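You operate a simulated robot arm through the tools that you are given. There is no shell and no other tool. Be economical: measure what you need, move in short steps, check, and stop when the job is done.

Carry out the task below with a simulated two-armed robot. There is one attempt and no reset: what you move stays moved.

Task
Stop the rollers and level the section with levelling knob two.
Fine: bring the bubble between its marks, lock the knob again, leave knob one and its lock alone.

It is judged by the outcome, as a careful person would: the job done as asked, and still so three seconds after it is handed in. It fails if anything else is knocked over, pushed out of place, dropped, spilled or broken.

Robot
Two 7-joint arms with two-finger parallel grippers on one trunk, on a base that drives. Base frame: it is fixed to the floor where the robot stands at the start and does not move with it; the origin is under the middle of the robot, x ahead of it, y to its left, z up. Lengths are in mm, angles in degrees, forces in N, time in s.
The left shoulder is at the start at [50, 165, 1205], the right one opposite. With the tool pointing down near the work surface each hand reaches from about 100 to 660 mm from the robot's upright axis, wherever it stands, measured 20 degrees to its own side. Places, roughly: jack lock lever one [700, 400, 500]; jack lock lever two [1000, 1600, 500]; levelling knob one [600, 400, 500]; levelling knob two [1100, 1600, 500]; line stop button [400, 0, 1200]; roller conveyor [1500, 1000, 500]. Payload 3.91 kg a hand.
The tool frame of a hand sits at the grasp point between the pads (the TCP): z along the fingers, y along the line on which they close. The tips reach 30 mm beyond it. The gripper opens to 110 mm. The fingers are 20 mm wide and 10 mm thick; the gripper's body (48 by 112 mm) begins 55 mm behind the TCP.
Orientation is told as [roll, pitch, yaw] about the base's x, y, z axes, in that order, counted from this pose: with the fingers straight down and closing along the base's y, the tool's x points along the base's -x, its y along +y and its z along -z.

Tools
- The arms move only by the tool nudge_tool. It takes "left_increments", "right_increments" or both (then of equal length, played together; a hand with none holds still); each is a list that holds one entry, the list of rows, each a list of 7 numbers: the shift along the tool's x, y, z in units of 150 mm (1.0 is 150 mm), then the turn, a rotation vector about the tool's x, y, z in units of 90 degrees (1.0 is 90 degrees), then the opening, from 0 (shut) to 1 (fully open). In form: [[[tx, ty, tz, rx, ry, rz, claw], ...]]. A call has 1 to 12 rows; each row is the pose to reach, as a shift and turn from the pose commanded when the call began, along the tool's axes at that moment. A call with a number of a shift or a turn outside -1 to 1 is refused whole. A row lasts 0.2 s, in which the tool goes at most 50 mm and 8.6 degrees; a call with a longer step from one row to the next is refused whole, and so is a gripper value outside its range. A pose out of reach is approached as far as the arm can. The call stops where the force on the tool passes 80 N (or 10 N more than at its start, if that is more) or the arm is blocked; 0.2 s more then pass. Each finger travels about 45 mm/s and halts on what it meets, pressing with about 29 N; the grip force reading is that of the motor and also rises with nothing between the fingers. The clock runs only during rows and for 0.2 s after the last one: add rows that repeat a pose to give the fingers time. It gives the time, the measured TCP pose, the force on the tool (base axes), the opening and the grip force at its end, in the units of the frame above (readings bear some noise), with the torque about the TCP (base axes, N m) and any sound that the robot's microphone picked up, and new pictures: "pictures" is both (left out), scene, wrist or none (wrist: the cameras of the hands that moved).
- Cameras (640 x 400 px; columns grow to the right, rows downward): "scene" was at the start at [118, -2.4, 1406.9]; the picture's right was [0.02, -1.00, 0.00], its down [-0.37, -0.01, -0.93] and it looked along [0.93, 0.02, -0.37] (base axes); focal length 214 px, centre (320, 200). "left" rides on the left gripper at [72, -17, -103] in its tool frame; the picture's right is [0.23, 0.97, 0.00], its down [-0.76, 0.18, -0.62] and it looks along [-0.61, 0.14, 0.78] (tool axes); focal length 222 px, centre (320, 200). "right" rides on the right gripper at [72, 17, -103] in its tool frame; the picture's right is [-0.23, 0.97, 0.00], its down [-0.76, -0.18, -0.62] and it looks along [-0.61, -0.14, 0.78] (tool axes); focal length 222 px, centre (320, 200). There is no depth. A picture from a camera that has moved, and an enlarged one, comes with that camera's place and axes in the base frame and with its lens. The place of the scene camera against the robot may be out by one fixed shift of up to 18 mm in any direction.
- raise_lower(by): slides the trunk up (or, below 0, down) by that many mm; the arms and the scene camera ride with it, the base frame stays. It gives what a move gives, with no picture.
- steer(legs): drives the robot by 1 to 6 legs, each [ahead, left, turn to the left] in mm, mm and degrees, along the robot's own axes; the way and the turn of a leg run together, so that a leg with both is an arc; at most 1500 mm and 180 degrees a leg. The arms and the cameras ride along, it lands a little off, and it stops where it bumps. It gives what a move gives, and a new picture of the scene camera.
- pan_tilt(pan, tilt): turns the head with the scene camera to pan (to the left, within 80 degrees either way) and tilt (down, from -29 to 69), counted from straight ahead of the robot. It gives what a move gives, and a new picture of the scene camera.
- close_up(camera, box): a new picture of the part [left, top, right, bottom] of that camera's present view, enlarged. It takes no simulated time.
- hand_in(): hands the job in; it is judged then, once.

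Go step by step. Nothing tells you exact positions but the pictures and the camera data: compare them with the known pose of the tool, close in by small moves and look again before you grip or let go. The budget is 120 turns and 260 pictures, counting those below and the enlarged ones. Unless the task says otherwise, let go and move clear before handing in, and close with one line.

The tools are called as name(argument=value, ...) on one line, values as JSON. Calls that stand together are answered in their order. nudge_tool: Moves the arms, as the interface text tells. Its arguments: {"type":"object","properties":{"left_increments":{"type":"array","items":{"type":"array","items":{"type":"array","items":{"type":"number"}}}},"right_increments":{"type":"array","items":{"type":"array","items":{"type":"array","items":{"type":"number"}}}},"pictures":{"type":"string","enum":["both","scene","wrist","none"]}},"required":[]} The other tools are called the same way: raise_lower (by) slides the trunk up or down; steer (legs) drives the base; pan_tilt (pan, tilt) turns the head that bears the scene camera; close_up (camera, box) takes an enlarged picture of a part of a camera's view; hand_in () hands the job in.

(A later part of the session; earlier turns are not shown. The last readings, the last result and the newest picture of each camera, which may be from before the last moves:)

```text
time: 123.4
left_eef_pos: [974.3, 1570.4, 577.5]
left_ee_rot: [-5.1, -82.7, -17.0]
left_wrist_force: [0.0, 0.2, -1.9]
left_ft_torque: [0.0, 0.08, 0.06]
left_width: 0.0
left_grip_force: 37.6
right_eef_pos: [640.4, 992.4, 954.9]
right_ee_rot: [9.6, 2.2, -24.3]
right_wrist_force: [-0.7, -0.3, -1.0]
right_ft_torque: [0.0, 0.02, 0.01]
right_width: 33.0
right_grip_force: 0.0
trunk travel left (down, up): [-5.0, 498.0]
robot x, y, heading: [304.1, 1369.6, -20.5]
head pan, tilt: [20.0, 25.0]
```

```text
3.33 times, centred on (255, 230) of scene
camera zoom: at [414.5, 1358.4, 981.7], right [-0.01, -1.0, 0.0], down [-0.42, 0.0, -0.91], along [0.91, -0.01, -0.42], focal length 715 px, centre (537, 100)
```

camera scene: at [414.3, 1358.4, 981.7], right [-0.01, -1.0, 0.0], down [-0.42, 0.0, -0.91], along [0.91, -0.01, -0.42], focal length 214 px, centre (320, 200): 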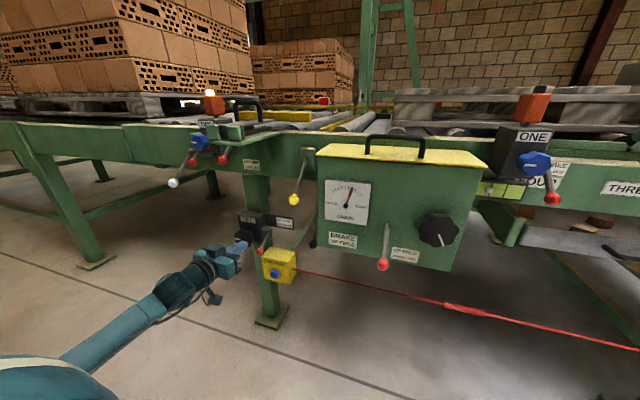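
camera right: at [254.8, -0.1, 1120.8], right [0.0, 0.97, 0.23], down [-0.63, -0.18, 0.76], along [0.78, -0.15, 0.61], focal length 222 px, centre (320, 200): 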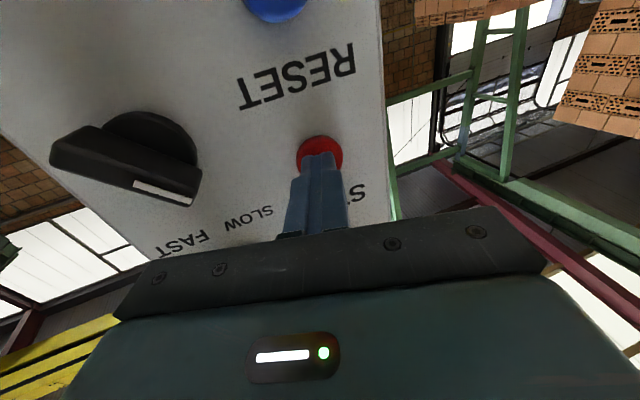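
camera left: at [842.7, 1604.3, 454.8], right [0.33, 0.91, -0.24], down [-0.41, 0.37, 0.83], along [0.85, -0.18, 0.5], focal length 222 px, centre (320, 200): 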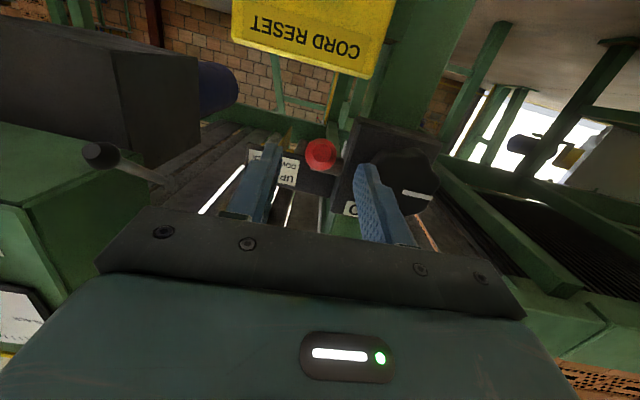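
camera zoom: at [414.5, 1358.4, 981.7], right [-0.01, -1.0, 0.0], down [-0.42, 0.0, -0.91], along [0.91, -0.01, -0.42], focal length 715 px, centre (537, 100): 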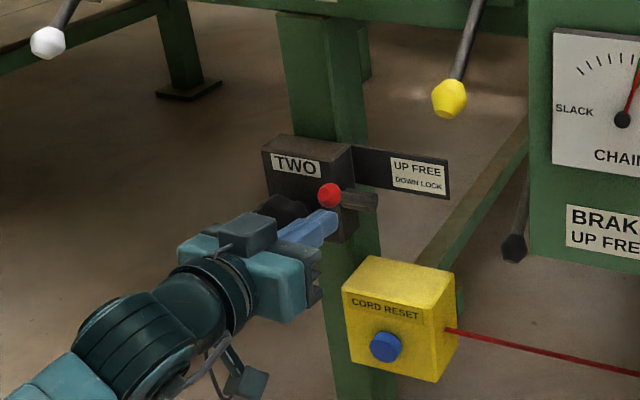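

It lifts easily. Continuing.

nudge_tool(left_increments=[[[-0.05, 0, 0.03, 0, 0, 0, 0], [-0.1, 0, 0.07, 0, 0, 0, 0], [-0.14, 0, 0.12, 0, 0, 0, 0], [-0.18, 0, 0.17, 0, 0, 0, 0], [-0.21, 0, 0.22, 0, 0, 0, 0]]], pictures="wrist")

close_up(camera="scene", box=[190, 170, 320, 290])

```text
time: 124.4
left_eef_pos: [991.4, 1565.0, 577.9]
left_ee_rot: [-4.7, -79.7, -16.9]
left_wrist_force: [-2.4, 0.4, -3.8]
left_ft_torque: [0.01, 0.09, 0.03]
left_width: 0.0
left_grip_force: 37.3
right_eef_pos: [638.9, 993.8, 956.3]
right_ee_rot: [9.6, 2.3, -24.1]
right_wrist_force: [-0.1, -0.2, -0.7]
right_ft_torque: [0.01, 0.01, 0.01]
right_width: 33.0
right_grip_force: 0.0
trunk travel left (down, up): [-5.0, 498.0]
robot x, y, heading: [299.0, 1369.9, -20.3]
head pan, tilt: [20.0, 25.0]
stopped in row 4 (left hand): the force on the tool passed its limit at 167 N (the readings are from after the stop); the commanded pose is now the measured one
camera left: at [877.6, 1590.9, 523.8], right [0.32, 0.92, -0.24], down [-0.38, 0.35, 0.86], along [0.87, -0.18, 0.46], focal length 222 px, centre (320, 200)
```

left: 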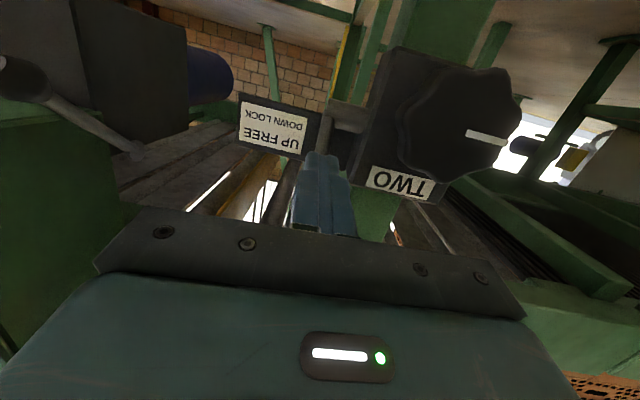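

```text
3.33 times, centred on (255, 230) of scene
camera zoom: at [413.4, 1359.2, 982.2], right [0.0, -1.0, 0.0], down [-0.42, 0.0, -0.91], along [0.91, 0.0, -0.42], focal length 715 px, centre (537, 100)
```

zoom: 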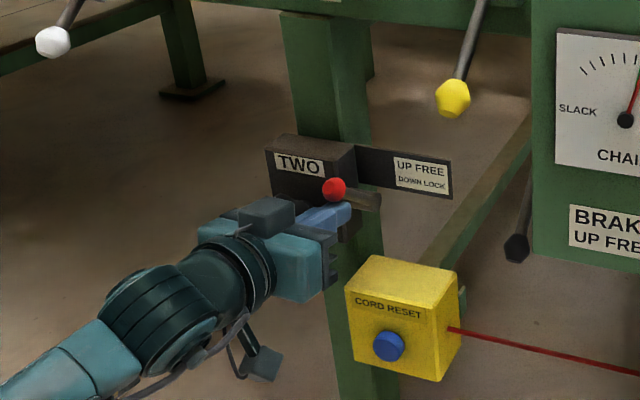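

The lever hit its upper stop (unlocked, up). I retract and move to a standoff in front of the knob with the gripper opening.

nudge_tool(left_increments=[[[0.04, 0, -0.05, 0, 0, 0, 0], [0.08, 0, -0.3, 0, 0, 0, 0], [0.08, 0, -0.55, 0, 0, 0, 0], [0.08, 0, -0.55, 0, -0.06, 0, 0], [0.08, 0, -0.55, 0, -0.1, 0, 0]]], pictures="none")

nudge_tool(left_increments=[[[0.12, 0.17, 0.0, 0, 0, 0, 0.2], [0.24, 0.34, 0.0, 0, 0, 0, 0.4], [0.33, 0.515, 0.0, 0, 0, 0, 0.6], [0.33, 0.515, 0.1, 0, 0, 0, 0.75], [0.33, 0.515, 0.1, 0, 0, 0, 0.75]]], pictures="wrist")

close_up(camera="scene", box=[190, 170, 320, 290])

close_up(camera="scene", box=[460, 160, 560, 220])

```text
time: 125.6
left_eef_pos: [912.8, 1594.3, 580.7]
left_ee_rot: [-43.1, -88.9, 21.5]
left_wrist_force: [0.3, -0.7, -0.1]
left_ft_torque: [0.01, -0.01, 0.03]
left_width: 0.0
left_grip_force: 37.6
right_eef_pos: [639.9, 994.3, 955.0]
right_ee_rot: [9.5, 2.2, -24.1]
right_wrist_force: [0.7, -0.6, 0.4]
right_ft_torque: [-0.01, -0.02, 0.0]
right_width: 32.9
right_grip_force: 0.0
trunk travel left (down, up): [-5.0, 498.0]
robot x, y, heading: [299.4, 1372.6, -20.0]
head pan, tilt: [20.0, 25.0]
```

```text
time: 126.8
left_eef_pos: [954.9, 1659.3, 529.9]
left_ee_rot: [-41.2, -88.9, 19.6]
left_wrist_force: [0.4, -0.1, 0.2]
left_ft_torque: [0.0, -0.03, 0.0]
left_width: 82.6
left_grip_force: 0.1
right_eef_pos: [639.4, 995.0, 956.2]
right_ee_rot: [9.6, 2.3, -24.0]
right_wrist_force: [-0.1, -0.3, 0.3]
right_ft_torque: [-0.01, -0.01, 0.0]
right_width: 32.6
right_grip_force: 0.1
trunk travel left (down, up): [-5.0, 498.0]
robot x, y, heading: [297.6, 1374.0, -20.2]
head pan, tilt: [20.0, 25.0]
camera left: at [850.7, 1682.0, 459.3], right [0.35, 0.9, -0.24], down [-0.5, 0.4, 0.77], along [0.79, -0.15, 0.59], focal length 222 px, centre (320, 200)
```

left: 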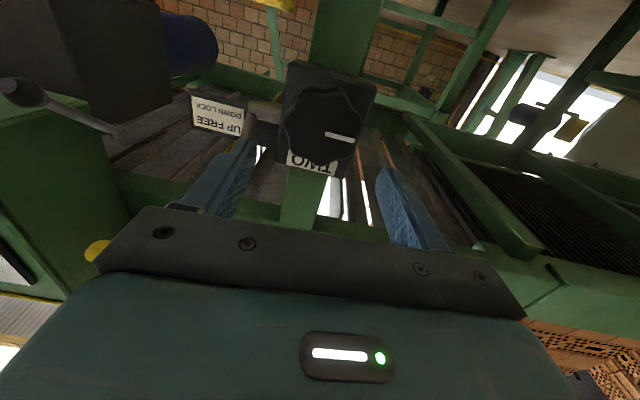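

```text
3.33 times, centred on (255, 230) of scene
camera zoom: at [413.2, 1359.1, 981.7], right [0.0, -1.0, 0.0], down [-0.42, 0.0, -0.91], along [0.91, 0.0, -0.42], focal length 715 px, centre (537, 100)
```

zoom: 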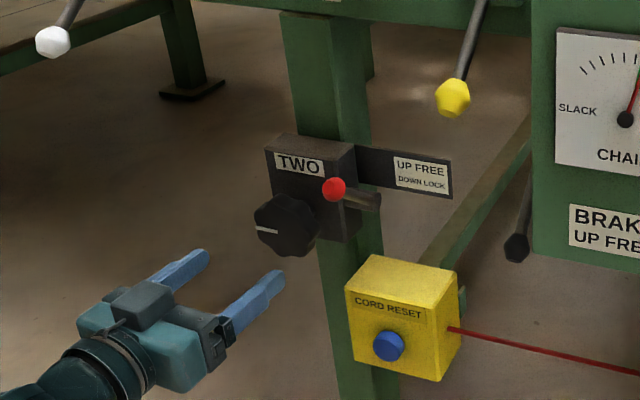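

```text
6.40 times, centred on (510, 190) of scene
camera zoom: at [413.2, 1359.1, 981.7], right [0.0, -1.0, 0.0], down [-0.42, 0.0, -0.91], along [0.91, 0.0, -0.42], focal length 1373 px, centre (-896, 264)
```

zoom: 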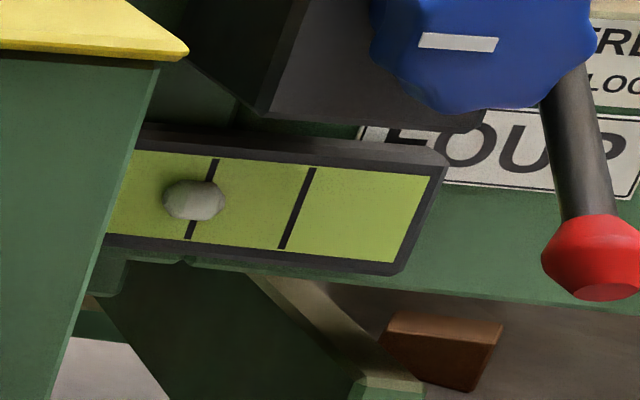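

Hand is level and exactly centred on the knob, front face ~100 mm ahead. I advance with fingers open and look.

nudge_tool(left_increments=[[[0, 0, 0.2, 0, 0, 0, 0.75], [0, 0, 0.4, 0, 0, 0, 0.75], [0, 0, 0.5, 0, 0, 0, 0.75], [0, 0, 0.57, 0, 0, 0, 0.75], [0, 0, 0.57, 0, 0, 0, 0.75]]], pictures="wrist")

close_up(camera="scene", box=[190, 170, 320, 290])

```text
time: 128.0
left_eef_pos: [1035.7, 1629.4, 528.5]
left_ee_rot: [-40.8, -88.8, 19.3]
left_wrist_force: [-0.5, 0.1, -0.4]
left_ft_torque: [0.0, -0.01, 0.0]
left_width: 82.4
left_grip_force: 0.1
right_eef_pos: [639.8, 994.5, 955.1]
right_ee_rot: [9.6, 2.2, -24.0]
right_wrist_force: [-0.9, -0.5, 0.3]
right_ft_torque: [-0.01, 0.03, 0.0]
right_width: 33.1
right_grip_force: 0.0
trunk travel left (down, up): [-5.0, 498.0]
robot x, y, heading: [296.1, 1374.3, -20.4]
head pan, tilt: [20.0, 25.0]
camera left: at [930.7, 1652.1, 457.3], right [0.35, 0.9, -0.24], down [-0.5, 0.4, 0.77], along [0.79, -0.15, 0.59], focal length 222 px, centre (320, 200)
```

left: 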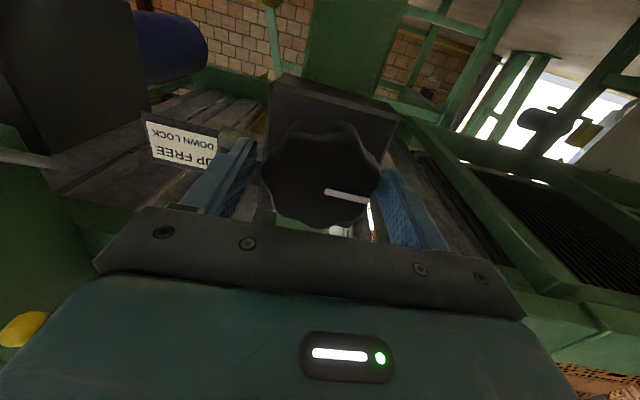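

```text
3.33 times, centred on (255, 230) of scene
camera zoom: at [413.2, 1359.1, 981.7], right [0.0, -1.0, 0.0], down [-0.42, 0.0, -0.91], along [0.91, 0.0, -0.42], focal length 715 px, centre (537, 100)
```

zoom: 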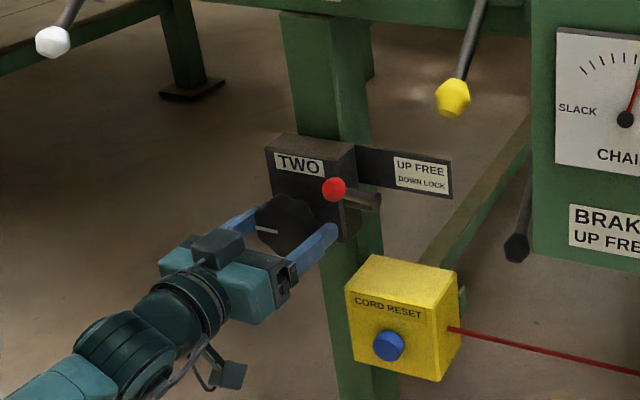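

Fingers straddle the knob well. I close on it and turn clockwise ~24° as a test, then read the bubble.

nudge_tool(left_increments=[[[0, 0, 0.02, 0, 0, 0, 0.5], [0, 0, 0.02, 0, 0, 0, 0.3], [0, 0, 0.02, 0, 0, 0, 0.3], [0, 0, 0.02, 0, 0, 0, 0.2], [0, 0, 0.02, 0, 0, 0.09, 0.2], [0, 0, 0.02, 0, 0, 0.18, 0.2], [0, 0, 0.02, 0, 0, 0.27, 0.2], [0, 0, 0.02, 0, 0, 0.27, 0.2]]], pictures="wrist")

close_up(camera="scene", box=[460, 160, 560, 220])

```text
time: 129.8
left_eef_pos: [1038.4, 1630.2, 528.6]
left_ee_rot: [87.4, -66.3, -109.1]
left_wrist_force: [8.7, 14.5, -0.6]
left_ft_torque: [0.35, 0.9, 0.59]
left_width: 67.1
left_grip_force: 44.5
right_eef_pos: [641.6, 995.5, 955.6]
right_ee_rot: [9.6, 2.2, -24.0]
right_wrist_force: [0.2, -0.1, 0.2]
right_ft_torque: [0.0, 0.02, -0.03]
right_width: 33.2
right_grip_force: 0.0
trunk travel left (down, up): [-5.0, 498.0]
robot x, y, heading: [297.6, 1371.7, -20.3]
head pan, tilt: [20.0, 25.0]
camera left: at [944.8, 1681.8, 456.4], right [0.36, 0.91, 0.18], down [-0.62, 0.09, 0.78], along [0.7, -0.39, 0.6], focal length 222 px, centre (320, 200)
```

left: 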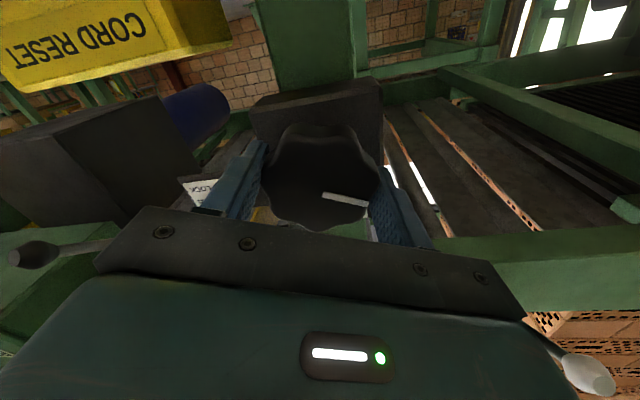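

```text
6.40 times, centred on (510, 190) of scene
camera zoom: at [413.7, 1359.6, 981.6], right [0.0, -1.0, 0.0], down [-0.42, 0.0, -0.91], along [0.91, 0.0, -0.42], focal length 1373 px, centre (-896, 264)
```

zoom: 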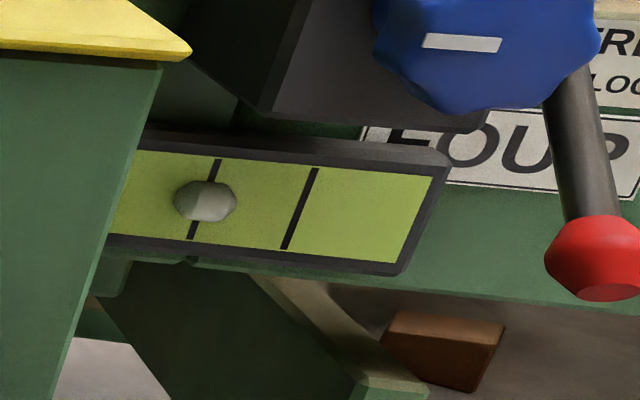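

Right direction: the bubble moved right ~10 px for 24°. About 110° more is needed; I keep turning while the wrist allows.

nudge_tool(left_increments=[[[0, 0, 0, 0, 0, 0.09, 0.2], [0, 0, 0, 0, 0, 0.18, 0.2], [0, 0, 0, 0, 0, 0.27, 0.2], [0, 0, 0, 0, 0, 0.36, 0.2], [0, 0, 0, 0, 0, 0.45, 0.2], [0, 0, 0, 0, 0, 0.54, 0.2], [0, 0, 0, 0, 0, 0.54, 0.2]]], pictures="wrist")

close_up(camera="scene", box=[460, 160, 560, 220])

```text
time: 130.4
left_eef_pos: [1047.5, 1628.9, 527.7]
left_ee_rot: [84.3, -54.1, -111.1]
left_wrist_force: [6.4, -0.4, -6.1]
left_ft_torque: [-0.12, -0.77, 0.0]
left_width: 67.6
left_grip_force: 45.5
left hand out of reach, approached as far as the arm can: row 1, 2
right_eef_pos: [638.1, 993.3, 954.5]
right_ee_rot: [9.5, 2.2, -24.3]
right_wrist_force: [0.3, 0.1, 0.0]
right_ft_torque: [-0.01, -0.01, 0.01]
right_width: 33.2
right_grip_force: 0.1
trunk travel left (down, up): [-5.0, 498.0]
robot x, y, heading: [298.3, 1373.9, -20.3]
head pan, tilt: [20.0, 25.0]
stopped in row 2 (left hand): the force on the tool passed its limit at 91 N (the readings are from after the stop); the commanded pose is now the measured one
camera left: at [961.5, 1701.6, 464.2], right [0.42, 0.82, 0.38], down [-0.65, -0.02, 0.76], along [0.63, -0.57, 0.53], focal length 222 px, centre (320, 200)
```

left: 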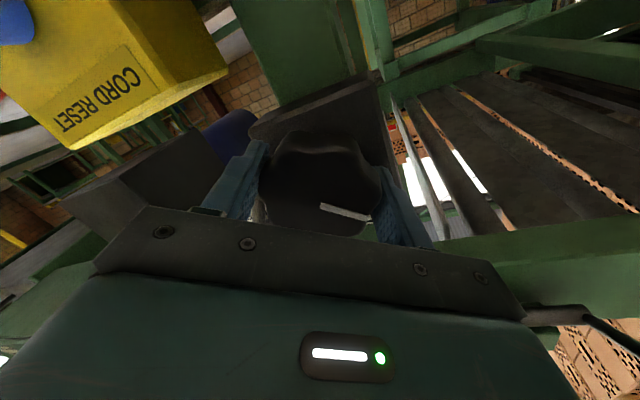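

```text
6.40 times, centred on (510, 190) of scene
camera zoom: at [412.7, 1358.3, 981.7], right [-0.01, -1.0, 0.0], down [-0.42, 0.0, -0.91], along [0.91, -0.01, -0.42], focal length 1373 px, centre (-896, 264)
```

zoom: 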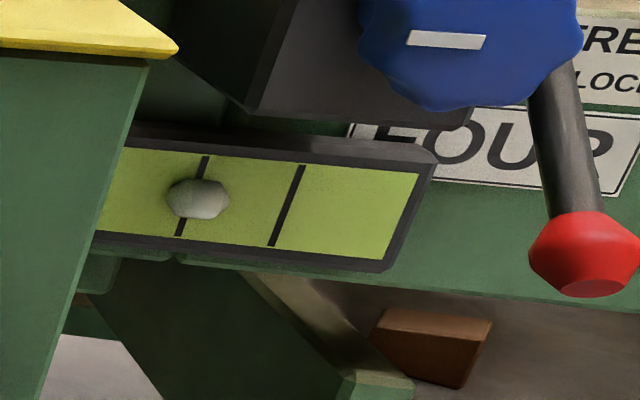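

The wrist runs out at ~+36°. I open, recentre, rotate back counter-clockwise around the knob, and regrip for another clockwise stroke.

nudge_tool(left_increments=[[[0, 0, 0, 0, 0, 0, 0.6], [0, 0, 0, 0, 0, 0, 0.76], [-0.012, -0.013, -0.057, -0.039, 0.028, -0.003, 0.76], [-0.012, -0.013, -0.057, -0.039, 0.028, -0.003, 0.76]]], pictures="none")

nudge_tool(left_increments=[[[0, 0, 0, 0, 0, -0.09, 0.76], [0, 0, 0, 0, 0, -0.18, 0.76], [0, 0, 0, 0, 0, -0.27, 0.76], [0, 0, 0, 0, 0, -0.36, 0.76], [0, 0, 0, 0, 0, -0.45, 0.76], [0, 0, 0, 0, 0, -0.54, 0.76], [0, 0, 0, 0, 0, -0.63, 0.76], [0, 0, 0, 0, 0, -0.72, 0.76], [0, 0, 0, 0, 0, -0.81, 0.76], [0, 0, 0, 0, 0, -0.9, 0.76], [0, 0, 0, 0, 0, -0.9, 0.76]]], pictures="wrist")

close_up(camera="scene", box=[190, 170, 320, 290])

```text
time: 131.4
left_eef_pos: [1047.0, 1640.2, 535.9]
left_ee_rot: [83.0, -54.8, -106.8]
left_wrist_force: [-5.9, -22.6, -14.1]
left_ft_torque: [-0.15, -0.28, -0.06]
left_width: 96.8
left_grip_force: 12.6
left hand out of reach, approached as far as the arm can: row 3, 4
right_eef_pos: [637.9, 991.6, 953.8]
right_ee_rot: [9.6, 2.3, -24.2]
right_wrist_force: [-0.1, -0.4, 0.8]
right_ft_torque: [-0.02, 0.0, 0.01]
right_width: 33.0
right_grip_force: 0.1
trunk travel left (down, up): [-5.0, 498.0]
robot x, y, heading: [294.6, 1374.1, -20.3]
head pan, tilt: [20.0, 25.0]
```

```text
time: 133.8
left_eef_pos: [1050.3, 1646.0, 543.4]
left_ee_rot: [-85.4, -44.6, 65.6]
left_wrist_force: [0.5, 0.0, -0.1]
left_ft_torque: [0.01, -0.02, 0.03]
left_width: 83.7
left_grip_force: 0.0
right_eef_pos: [637.3, 993.4, 954.8]
right_ee_rot: [9.6, 2.2, -24.2]
right_wrist_force: [-0.1, -0.3, -0.8]
right_ft_torque: [0.01, -0.01, -0.03]
right_width: 33.0
right_grip_force: 0.1
trunk travel left (down, up): [-5.0, 498.0]
robot x, y, heading: [292.0, 1373.5, -20.3]
head pan, tilt: [20.0, 25.0]
camera left: at [927.1, 1626.1, 509.2], right [0.15, 0.51, -0.85], down [-0.32, 0.84, 0.44], along [0.94, 0.21, 0.28], focal length 222 px, centre (320, 200)
```

left: 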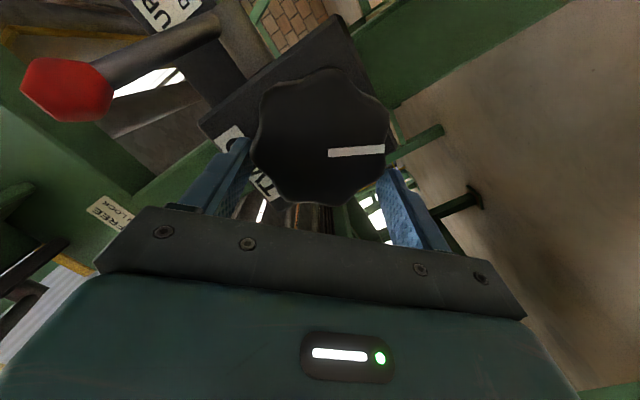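

```text
3.33 times, centred on (255, 230) of scene
camera zoom: at [412.0, 1358.1, 981.7], right [-0.01, -1.0, 0.0], down [-0.42, 0.0, -0.91], along [0.91, -0.01, -0.42], focal length 715 px, centre (537, 100)
```

zoom: 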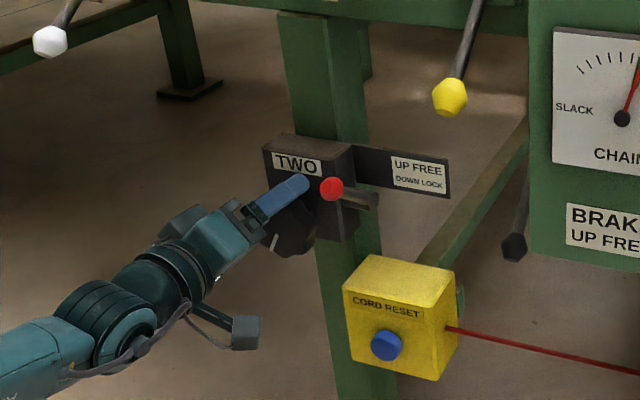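

I recentre on the knob axis (24 mm off), grip, and turn clockwise ~60°.

nudge_tool(left_increments=[[[0.08, -0.01, -0.02, 0, 0, 0, 0.76], [0.16, -0.019, -0.025, 0, 0, 0, 0.76], [0.16, -0.019, -0.025, 0, 0, 0, 0.6], [0.16, -0.019, -0.025, 0, 0, 0, 0.4], [0.16, -0.019, -0.025, 0, 0, 0, 0.3], [0.16, -0.019, -0.025, 0, 0, 0, 0.3]]], pictures="wrist")

```text
time: 135.2
left_eef_pos: [1037.5, 1628.3, 530.0]
left_ee_rot: [-85.8, -44.7, 65.5]
left_wrist_force: [-6.2, -5.8, 3.2]
left_ft_torque: [-0.11, -0.25, -0.07]
left_width: 67.3
left_grip_force: 45.1
right_eef_pos: [637.3, 992.3, 954.6]
right_ee_rot: [9.6, 2.2, -24.3]
right_wrist_force: [0.4, 0.6, 1.4]
right_ft_torque: [0.01, 0.02, 0.01]
right_width: 33.1
right_grip_force: 0.0
trunk travel left (down, up): [-5.0, 498.0]
robot x, y, heading: [299.2, 1372.8, -20.4]
head pan, tilt: [20.0, 25.0]
camera left: at [915.3, 1608.3, 495.0], right [0.15, 0.51, -0.85], down [-0.32, 0.84, 0.44], along [0.94, 0.2, 0.29], focal length 222 px, centre (320, 200)
```

left: 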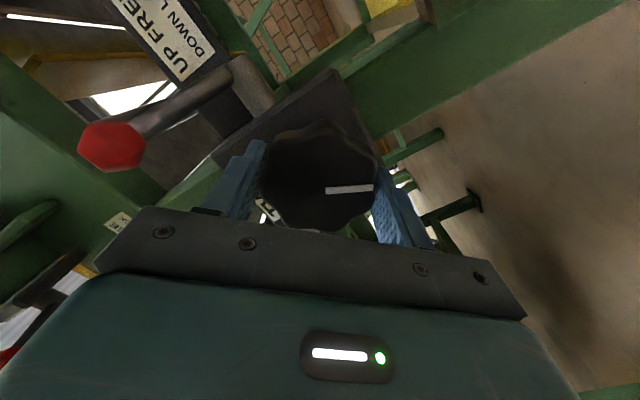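

nudge_tool(left_increments=[[[0, 0, 0, 0, 0, 0.09, 0.3], [0, 0, 0, 0, 0, 0.18, 0.3], [0, 0, 0, 0, 0, 0.27, 0.3], [0, 0, 0, 0, 0, 0.36, 0.3], [0, 0, 0, 0, 0, 0.45, 0.3], [0, 0, 0, 0, 0, 0.54, 0.3], [0, 0, 0, 0, 0, 0.63, 0.3], [0, 0, 0, 0, 0, 0.72, 0.3], [0, 0, 0, 0, 0, 0.72, 0.3]]], pictures="wrist")

close_up(camera="scene", box=[460, 160, 560, 220])

```text
time: 137.2
left_eef_pos: [1038.0, 1630.2, 527.9]
left_ee_rot: [80.8, -70.0, -102.6]
left_wrist_force: [10.4, -3.9, 3.1]
left_ft_torque: [0.35, 0.82, 0.12]
left_width: 67.3
left_grip_force: 45.2
right_eef_pos: [638.1, 992.7, 955.0]
right_ee_rot: [9.6, 2.2, -24.2]
right_wrist_force: [0.6, 0.4, 0.3]
right_ft_torque: [-0.02, 0.0, 0.02]
right_width: 33.1
right_grip_force: 0.0
trunk travel left (down, up): [-5.0, 498.0]
robot x, y, heading: [299.0, 1371.9, -20.3]
head pan, tilt: [20.0, 25.0]
camera left: at [940.2, 1678.1, 459.8], right [0.37, 0.92, 0.12], down [-0.57, 0.13, 0.81], along [0.73, -0.36, 0.58], focal length 222 px, centre (320, 200)
```

left: 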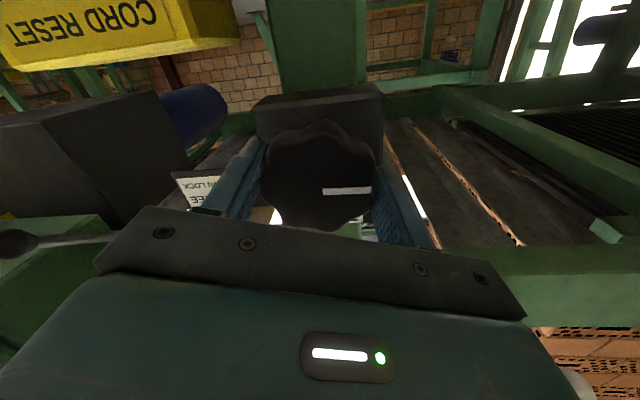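

```text
6.40 times, centred on (510, 190) of scene
camera zoom: at [412.1, 1357.9, 981.7], right [-0.01, -1.0, 0.0], down [-0.42, 0.0, -0.91], along [0.91, -0.01, -0.42], focal length 1373 px, centre (-896, 264)
```

zoom: 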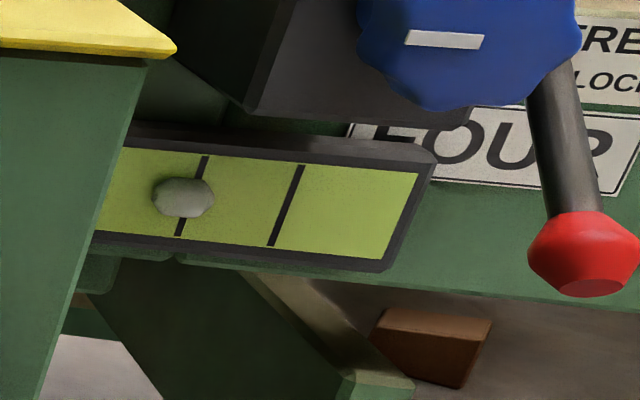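

The knob was dragged back on the return stroke (net back near the start). This time I'll release and pull clear before rotating the hand back.

nudge_tool(left_increments=[[[0, 0, 0, 0, 0, 0, 0.6], [0, 0, 0, 0, 0, 0, 0.8], [0, 0, 0, 0, 0, 0, 0.8], [0, 0, -0.1, 0, 0, 0, 0.8], [0, 0, -0.25, 0, 0, 0, 0.8], [0, 0, -0.35, 0, 0, 0, 0.8]]], pictures="none")

nudge_tool(left_increments=[[[0, 0, 0, 0, 0, -0.09, 0.76], [0, 0, 0, 0, 0, -0.18, 0.76], [0, 0, 0, 0, 0, -0.27, 0.76], [0, 0, 0, 0, 0, -0.36, 0.76], [0, 0, 0, 0, 0, -0.45, 0.76], [0, 0, 0, 0, 0, -0.54, 0.76], [0, 0, 0, 0, 0, -0.63, 0.76], [0, 0, 0, 0, 0, -0.72, 0.76], [0, 0, 0, 0, 0, -0.81, 0.76], [0, 0, 0, 0, 0, -0.9, 0.76], [0, 0, 0, 0, 0, -0.99, 0.76], [0, 0, 0, 0, 0, -0.99, 0.76]]], pictures="wrist")

close_up(camera="scene", box=[190, 170, 320, 290])

```text
time: 138.6
left_eef_pos: [989.0, 1649.6, 531.4]
left_ee_rot: [80.7, -70.1, -102.5]
left_wrist_force: [1.1, 0.4, 0.4]
left_ft_torque: [0.01, 0.01, 0.01]
left_width: 88.2
left_grip_force: 0.1
right_eef_pos: [637.4, 992.1, 955.6]
right_ee_rot: [9.7, 2.2, -24.2]
right_wrist_force: [0.1, 0.1, 0.0]
right_ft_torque: [0.03, -0.03, 0.0]
right_width: 33.0
right_grip_force: 0.1
trunk travel left (down, up): [-5.0, 498.0]
robot x, y, heading: [295.4, 1370.0, -20.2]
head pan, tilt: [20.0, 25.0]
```

```text
time: 141.2
left_eef_pos: [988.7, 1648.8, 531.0]
left_ee_rot: [-86.7, -20.2, 67.5]
left_wrist_force: [-0.7, -0.4, 0.1]
left_ft_torque: [-0.02, -0.01, -0.03]
left_width: 83.7
left_grip_force: 0.0
right_eef_pos: [637.1, 993.4, 956.6]
right_ee_rot: [9.5, 2.1, -24.2]
right_wrist_force: [-0.2, 0.1, -1.0]
right_ft_torque: [0.01, 0.0, 0.02]
right_width: 33.0
right_grip_force: 0.1
trunk travel left (down, up): [-5.0, 498.0]
robot x, y, heading: [300.5, 1370.7, -20.6]
head pan, tilt: [20.0, 25.0]
camera left: at [865.2, 1618.2, 526.4], right [0.0, 0.14, -0.99], down [-0.29, 0.95, 0.13], along [0.96, 0.29, 0.04], focal length 222 px, centre (320, 200)
```

left: 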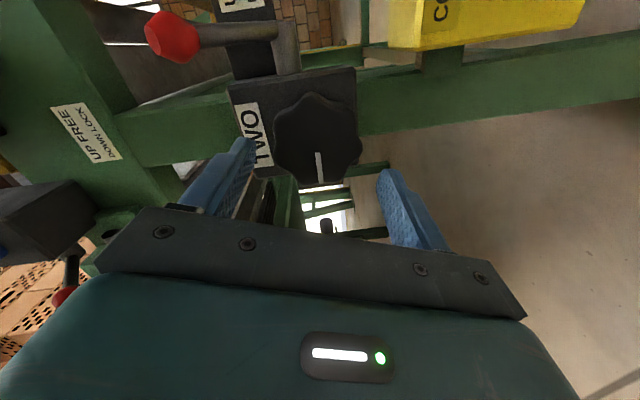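

```text
3.33 times, centred on (255, 230) of scene
camera zoom: at [412.0, 1358.0, 981.7], right [-0.01, -1.0, 0.0], down [-0.42, 0.0, -0.91], along [0.91, -0.01, -0.42], focal length 715 px, centre (537, 100)
```

zoom: 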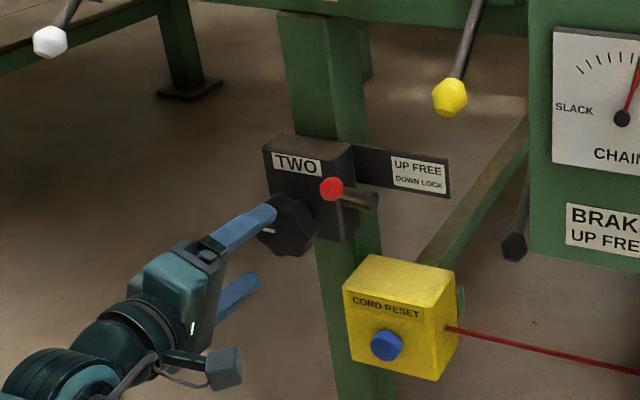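

nudge_tool(left_increments=[[[0, 0, 0.15, 0, 0, 0, 0.76], [0, 0, 0.28, 0, 0, 0, 0.76], [0, 0, 0.35, 0, 0, 0, 0.76], [0, 0, 0.35, 0, 0, 0, 0.6], [0, 0, 0.35, 0, 0, 0, 0.4], [0, 0, 0.35, 0, 0, 0, 0.3], [0, 0, 0.35, 0, 0, 0, 0.3]]], pictures="wrist")

nudge_tool(left_increments=[[[0, 0, 0, 0, 0, 0.09, 0.3], [0, 0, 0, 0, 0, 0.18, 0.3], [0, 0, 0, 0, 0, 0.27, 0.3], [0, 0, 0, 0, 0, 0.36, 0.3], [0, 0, 0, 0, 0, 0.45, 0.3], [0, 0, 0, 0, 0, 0.54, 0.3], [0, 0, 0, 0, 0, 0.63, 0.3], [0, 0, 0, 0, 0, 0.72, 0.3], [0, 0, 0, 0, 0, 0.81, 0.3], [0, 0, 0, 0, 0, 0.9, 0.3], [0, 0, 0, 0, 0, 0.98, 0.3], [0, 0, 0, 0, 0, 0.98, 0.3]]], pictures="wrist")

close_up(camera="scene", box=[460, 160, 560, 220])

```text
time: 142.8
left_eef_pos: [1039.1, 1628.9, 530.4]
left_ee_rot: [-87.0, -20.5, 67.6]
left_wrist_force: [3.6, -7.5, 10.6]
left_ft_torque: [-0.17, -0.48, -0.31]
left_width: 67.3
left_grip_force: 44.9
right_eef_pos: [636.0, 991.7, 956.4]
right_ee_rot: [9.7, 2.0, -24.2]
right_wrist_force: [0.4, -0.2, 0.8]
right_ft_torque: [0.0, -0.03, 0.0]
right_width: 33.2
right_grip_force: 0.0
trunk travel left (down, up): [-5.0, 498.0]
robot x, y, heading: [299.4, 1371.0, -20.5]
head pan, tilt: [20.0, 25.0]
camera left: at [914.4, 1598.4, 525.3], right [0.0, 0.14, -0.99], down [-0.29, 0.95, 0.13], along [0.96, 0.29, 0.04], focal length 222 px, centre (320, 200)
```

left: 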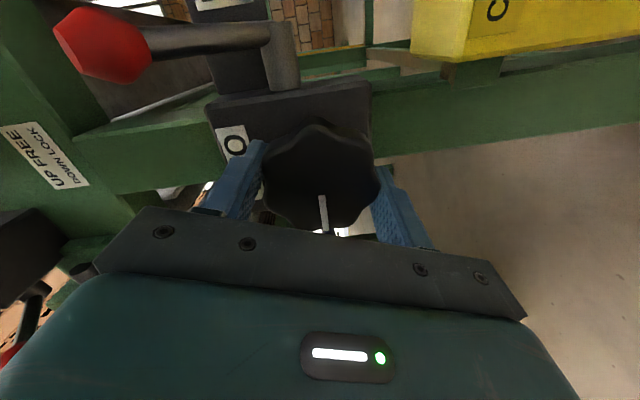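

```text
time: 145.4
left_eef_pos: [1037.0, 1630.2, 529.3]
left_ee_rot: [80.4, -70.8, -102.1]
left_wrist_force: [-5.6, -1.2, 11.4]
left_ft_torque: [0.25, 0.55, 0.07]
left_width: 67.2
left_grip_force: 44.8
right_eef_pos: [636.1, 992.6, 955.0]
right_ee_rot: [9.7, 2.1, -24.2]
right_wrist_force: [0.1, -0.4, -0.1]
right_ft_torque: [0.01, 0.01, 0.01]
right_width: 33.2
right_grip_force: 0.1
trunk travel left (down, up): [-5.0, 498.0]
robot x, y, heading: [295.0, 1375.3, -20.3]
head pan, tilt: [20.0, 25.0]
camera left: at [939.6, 1677.0, 460.0], right [0.37, 0.93, 0.1], down [-0.57, 0.14, 0.81], along [0.74, -0.35, 0.58], focal length 222 px, centre (320, 200)
```

left: 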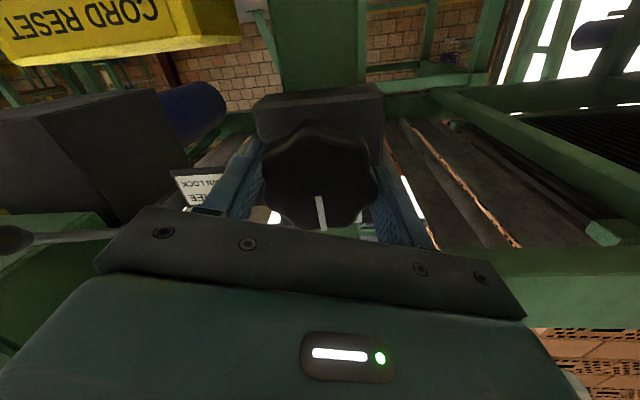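

```text
6.40 times, centred on (510, 190) of scene
camera zoom: at [410.9, 1357.8, 981.9], right [-0.01, -1.0, 0.0], down [-0.42, 0.0, -0.91], along [0.91, 0.0, -0.42], focal length 1373 px, centre (-896, 264)
```

zoom: 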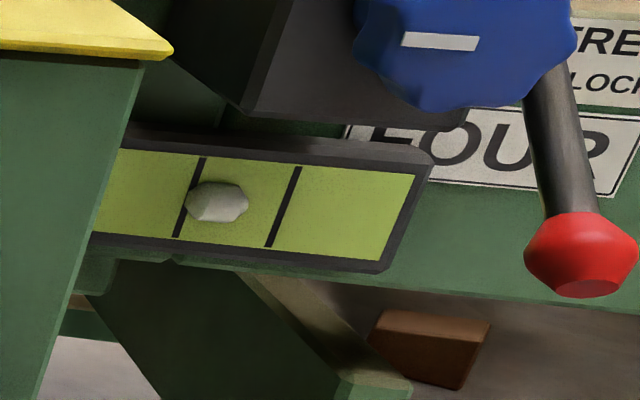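

Good: bubble is now between the marks but left of centre; ~51° more centres it. One more shorter stroke.

nudge_tool(left_increments=[[[0, 0, 0, 0, 0, 0, 0.6], [0, 0, 0, 0, 0, 0, 0.8], [0, 0, 0, 0, 0, 0, 0.8], [0, 0, -0.1, 0, 0, 0, 0.8], [0, 0, -0.25, 0, 0, 0, 0.8], [0, 0, -0.35, 0, 0, 0, 0.8]]], pictures="none")

nudge_tool(left_increments=[[[0, 0, 0, 0, 0, -0.09, 0.76], [0, 0, 0, 0, 0, -0.18, 0.76], [0, 0, 0, 0, 0, -0.27, 0.76], [0, 0, 0, 0, 0, -0.36, 0.76], [0, 0, 0, 0, 0, -0.45, 0.76], [0, 0, 0, 0, 0, -0.54, 0.76], [0, 0, 0, 0, 0, -0.63, 0.76], [0, 0, 0, 0, 0, -0.63, 0.76]]], pictures="wrist")

```text
time: 146.8
left_eef_pos: [989.3, 1649.3, 532.5]
left_ee_rot: [80.2, -70.9, -102.1]
left_wrist_force: [-0.5, -0.1, 0.0]
left_ft_torque: [0.0, 0.02, -0.01]
left_width: 87.8
left_grip_force: 0.1
right_eef_pos: [637.1, 991.9, 956.5]
right_ee_rot: [9.5, 2.2, -24.1]
right_wrist_force: [-1.1, 0.0, 0.2]
right_ft_torque: [-0.02, 0.03, -0.02]
right_width: 32.8
right_grip_force: 0.0
trunk travel left (down, up): [-5.0, 498.0]
robot x, y, heading: [296.8, 1374.4, -20.1]
head pan, tilt: [20.0, 25.0]
```

```text
time: 148.6
left_eef_pos: [989.5, 1649.2, 531.1]
left_ee_rot: [-85.0, -51.7, 64.8]
left_wrist_force: [-0.6, 1.9, 0.3]
left_ft_torque: [0.02, 0.0, 0.02]
left_width: 83.6
left_grip_force: 0.1
right_eef_pos: [637.5, 991.4, 955.1]
right_ee_rot: [9.6, 2.2, -24.2]
right_wrist_force: [0.1, -0.6, -0.7]
right_ft_torque: [-0.01, 0.0, 0.04]
right_width: 33.1
right_grip_force: 0.1
trunk travel left (down, up): [-5.0, 498.0]
robot x, y, heading: [295.3, 1377.5, -20.6]
head pan, tilt: [20.0, 25.0]
camera left: at [868.7, 1633.8, 489.3], right [0.19, 0.6, -0.78], down [-0.33, 0.79, 0.52], along [0.92, 0.16, 0.35], focal length 222 px, centre (320, 200)
```

left: 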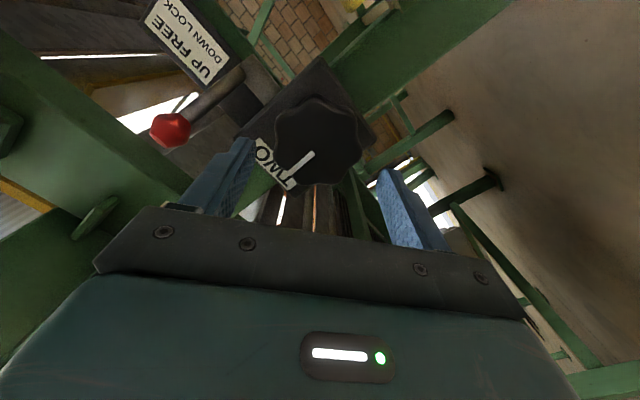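

nudge_tool(left_increments=[[[0, 0, 0.15, 0, 0, 0, 0.76], [0, 0, 0.28, 0, 0, 0, 0.76], [0, 0, 0.35, 0, 0, 0, 0.76], [0, 0, 0.35, 0, 0, 0, 0.6], [0, 0, 0.35, 0, 0, 0, 0.4], [0, 0, 0.35, 0, 0, 0, 0.3], [0, 0, 0.35, 0, 0, 0, 0.3]]], pictures="none")

nudge_tool(left_increments=[[[0, 0, 0, 0, 0, 0.09, 0.3], [0, 0, 0, 0, 0, 0.18, 0.3], [0, 0, 0, 0, 0, 0.27, 0.3], [0, 0, 0, 0, 0, 0.36, 0.3], [0, 0, 0, 0, 0, 0.45, 0.3], [0, 0, 0, 0, 0, 0.53, 0.3], [0, 0, 0, 0, 0, 0.57, 0.3], [0, 0, 0, 0, 0, 0.57, 0.3]]], pictures="none")

close_up(camera="scene", box=[460, 160, 560, 220])

```text
time: 150.2
left_eef_pos: [1037.3, 1627.2, 529.4]
left_ee_rot: [-85.0, -51.9, 64.8]
left_wrist_force: [-1.0, -6.0, 1.7]
left_ft_torque: [-0.08, -0.32, -0.22]
left_width: 67.7
left_grip_force: 45.1
right_eef_pos: [636.5, 992.3, 955.6]
right_ee_rot: [9.5, 2.1, -24.1]
right_wrist_force: [-0.3, -0.2, 0.4]
right_ft_torque: [0.01, -0.01, 0.03]
right_width: 33.3
right_grip_force: 0.1
trunk travel left (down, up): [-5.0, 498.0]
robot x, y, heading: [296.6, 1370.6, -20.3]
head pan, tilt: [20.0, 25.0]
```

```text
time: 152.0
left_eef_pos: [1037.5, 1629.0, 528.9]
left_ee_rot: [76.8, -76.2, -98.5]
left_wrist_force: [5.8, -0.3, 3.2]
left_ft_torque: [0.36, 0.77, 0.09]
left_width: 67.2
left_grip_force: 44.8
right_eef_pos: [636.9, 991.5, 954.6]
right_ee_rot: [9.7, 2.2, -24.3]
right_wrist_force: [-0.6, -0.4, 0.1]
right_ft_torque: [0.0, 0.03, -0.01]
right_width: 33.1
right_grip_force: 0.1
trunk travel left (down, up): [-5.0, 498.0]
robot x, y, heading: [293.5, 1374.0, -20.3]
head pan, tilt: [20.0, 25.0]
```

```text
6.40 times, centred on (510, 190) of scene
camera zoom: at [411.9, 1357.9, 981.7], right [-0.01, -1.0, 0.0], down [-0.42, 0.0, -0.91], along [0.91, -0.01, -0.42], focal length 1373 px, centre (-896, 264)
```

zoom: 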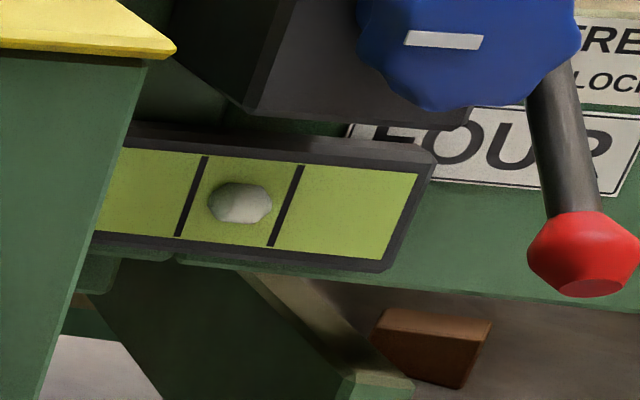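

The bubble is centred between the marks. I release the knob, pull back, and check it holds.

nudge_tool(left_increments=[[[0, 0, 0, 0, 0, 0, 0.6], [0, 0, 0, 0, 0, 0, 0.8], [0, 0, 0, 0, 0, 0, 0.8], [0, 0, -0.1, 0, 0, 0, 0.8], [0, 0, -0.3, 0, 0, 0, 0.8], [0, 0, -0.5, 0, 0, 0, 0.6], [0, 0, -0.6, 0, 0, -0.08, 0.3], [0, 0, -0.6, 0, 0, -0.15, 0], [0, 0, -0.6, 0, 0, -0.15, 0]]], pictures="wrist")

close_up(camera="scene", box=[460, 160, 560, 220])

```text
time: 154.0
left_eef_pos: [954.3, 1662.6, 532.8]
left_ee_rot: [-5.1, -86.9, -16.3]
left_wrist_force: [-0.4, 0.6, -0.5]
left_ft_torque: [0.01, 0.0, 0.0]
left_width: 1.6
left_grip_force: 0.0
right_eef_pos: [637.6, 993.1, 955.3]
right_ee_rot: [9.7, 2.2, -24.2]
right_wrist_force: [-0.2, 0.6, 0.3]
right_ft_torque: [0.0, -0.05, -0.02]
right_width: 33.0
right_grip_force: 0.1
trunk travel left (down, up): [-5.0, 498.0]
robot x, y, heading: [298.4, 1372.8, -20.5]
head pan, tilt: [20.0, 25.0]
camera left: at [847.2, 1686.0, 465.2], right [0.34, 0.91, -0.23], down [-0.48, 0.38, 0.79], along [0.81, -0.16, 0.56], focal length 222 px, centre (320, 200)
```

left: 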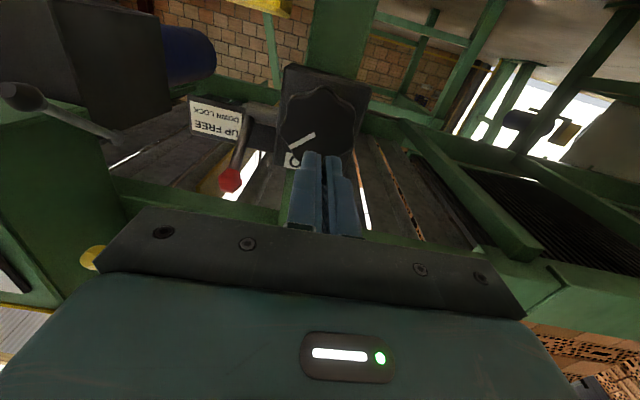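

```text
6.40 times, centred on (510, 190) of scene
camera zoom: at [412.0, 1358.1, 981.7], right [-0.01, -1.0, 0.0], down [-0.42, 0.0, -0.91], along [0.91, -0.01, -0.42], focal length 1373 px, centre (-896, 264)
```

zoom: 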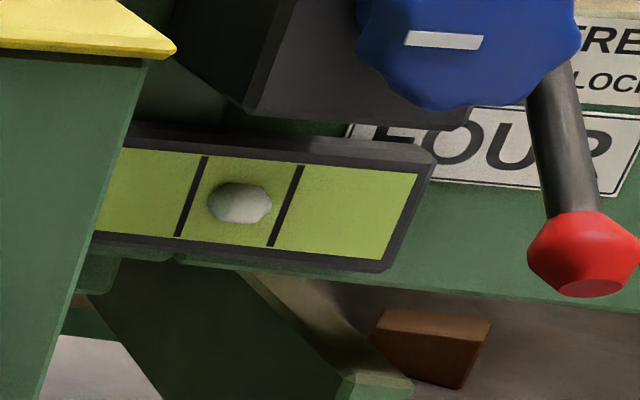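

The bubble holds. The lever ball is up at ~[1011, 1557, 599]; I bring the closed fingers above it.

nudge_tool(left_increments=[[[-0.3, 0, -0.05, 0, 0, 0, 0], [-0.6, 0, -0.05, 0, 0, 0, 0], [-0.72, -0.2, -0.05, 0, 0, 0, 0], [-0.72, -0.4, 0, 0, 0, 0, 0], [-0.72, -0.52, 0.1, 0, 0, 0, 0], [-0.72, -0.52, 0.3, 0, 0, 0, 0], [-0.72, -0.52, 0.453, 0, 0, 0, 0], [-0.72, -0.52, 0.453, 0, 0, 0, 0]]], pictures="wrist")

close_up(camera="scene", box=[190, 170, 320, 290])

```text
time: 155.8
left_eef_pos: [995.4, 1564.3, 638.1]
left_ee_rot: [-3.1, -86.9, -18.2]
left_wrist_force: [-0.1, -0.5, 0.7]
left_ft_torque: [0.0, 0.02, -0.02]
left_width: 0.1
left_grip_force: 28.6
right_eef_pos: [636.4, 993.1, 955.0]
right_ee_rot: [9.6, 2.2, -24.2]
right_wrist_force: [-0.5, -0.7, -0.2]
right_ft_torque: [0.0, -0.01, -0.03]
right_width: 32.6
right_grip_force: 0.1
trunk travel left (down, up): [-5.0, 498.0]
robot x, y, heading: [295.8, 1371.8, -20.4]
head pan, tilt: [20.0, 25.0]
camera left: at [889.1, 1587.8, 570.0], right [0.34, 0.91, -0.23], down [-0.48, 0.38, 0.79], along [0.81, -0.16, 0.56], focal length 222 px, centre (320, 200)
```

left: 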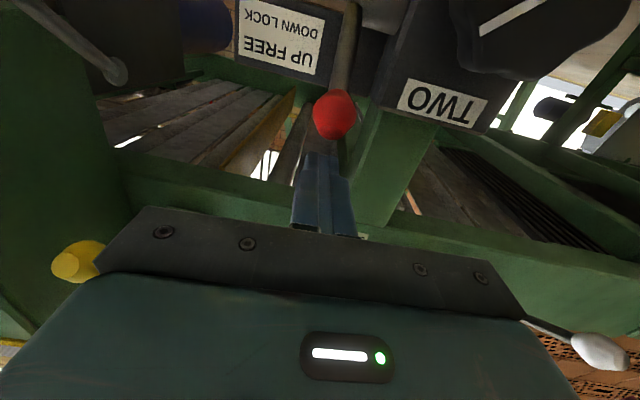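

```text
3.33 times, centred on (255, 230) of scene
camera zoom: at [412.0, 1358.0, 981.7], right [-0.01, -1.0, 0.0], down [-0.42, 0.0, -0.91], along [0.91, -0.01, -0.42], focal length 715 px, centre (537, 100)
```

zoom: 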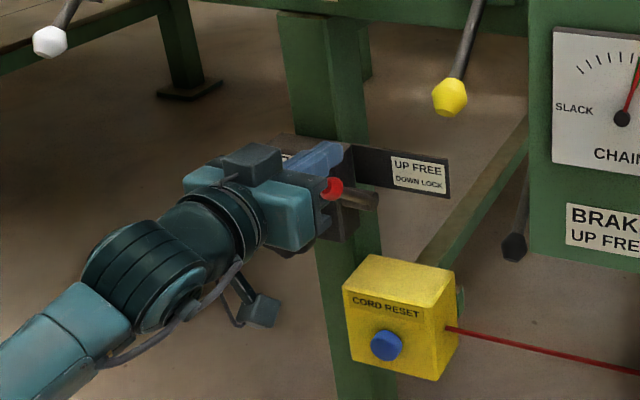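

Slight lateral trim, then I push the lever down.

nudge_tool(left_increments=[[[0, 0.04, 0, 0, 0, 0, 0], [0.08, 0.04, 0, 0, 0, 0, 0], [0.16, 0.04, 0, 0, 0, 0, 0], [0.24, 0.04, -0.02, 0, 0, 0, 0], [0.32, 0.04, -0.05, 0, 0, 0, 0], [0.4, 0.04, -0.08, 0, 0, 0, 0], [0.48, 0.04, -0.1, 0, 0, 0, 0], [0.56, 0.04, -0.12, 0, 0, 0, 0]]], pictures="wrist")

close_up(camera="scene", box=[190, 170, 320, 290])

```text
time: 157.6
left_eef_pos: [974.7, 1577.8, 554.3]
left_ee_rot: [-3.7, -86.8, -17.6]
left_wrist_force: [0.4, 0.2, -1.0]
left_ft_torque: [0.0, 0.06, 0.04]
left_width: 0.0
left_grip_force: 29.1
right_eef_pos: [636.3, 992.5, 955.7]
right_ee_rot: [9.6, 2.3, -24.2]
right_wrist_force: [-0.2, -0.3, 0.3]
right_ft_torque: [-0.05, -0.01, 0.01]
right_width: 32.9
right_grip_force: 0.1
trunk travel left (down, up): [-5.0, 498.0]
robot x, y, heading: [297.9, 1369.5, -20.5]
head pan, tilt: [20.0, 25.0]
camera left: at [868.2, 1599.9, 486.8], right [0.34, 0.91, -0.23], down [-0.47, 0.38, 0.79], along [0.81, -0.16, 0.56], focal length 222 px, centre (320, 200)
```

left: 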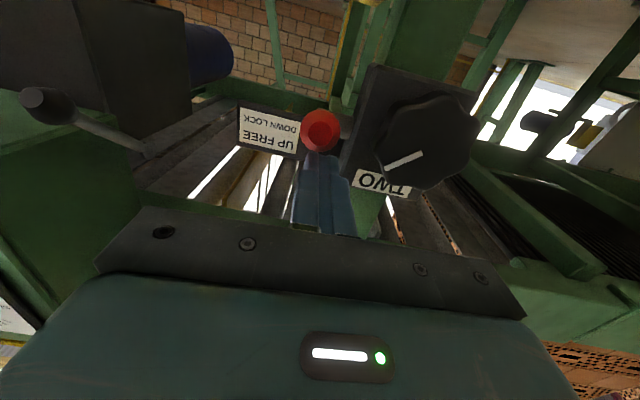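

```text
3.33 times, centred on (255, 230) of scene
camera zoom: at [412.0, 1358.1, 981.7], right [-0.01, -1.0, 0.0], down [-0.42, 0.0, -0.91], along [0.91, -0.01, -0.42], focal length 715 px, centre (537, 100)
```

zoom: 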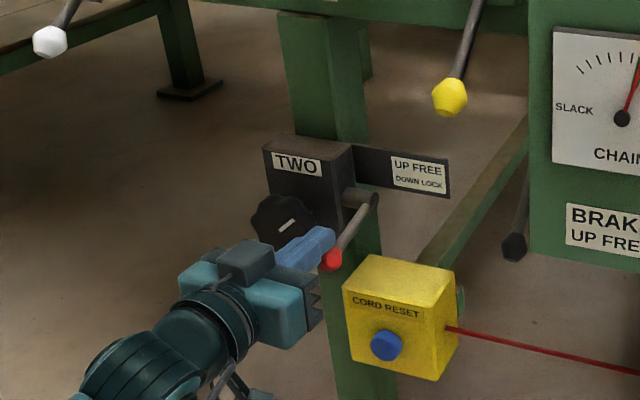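

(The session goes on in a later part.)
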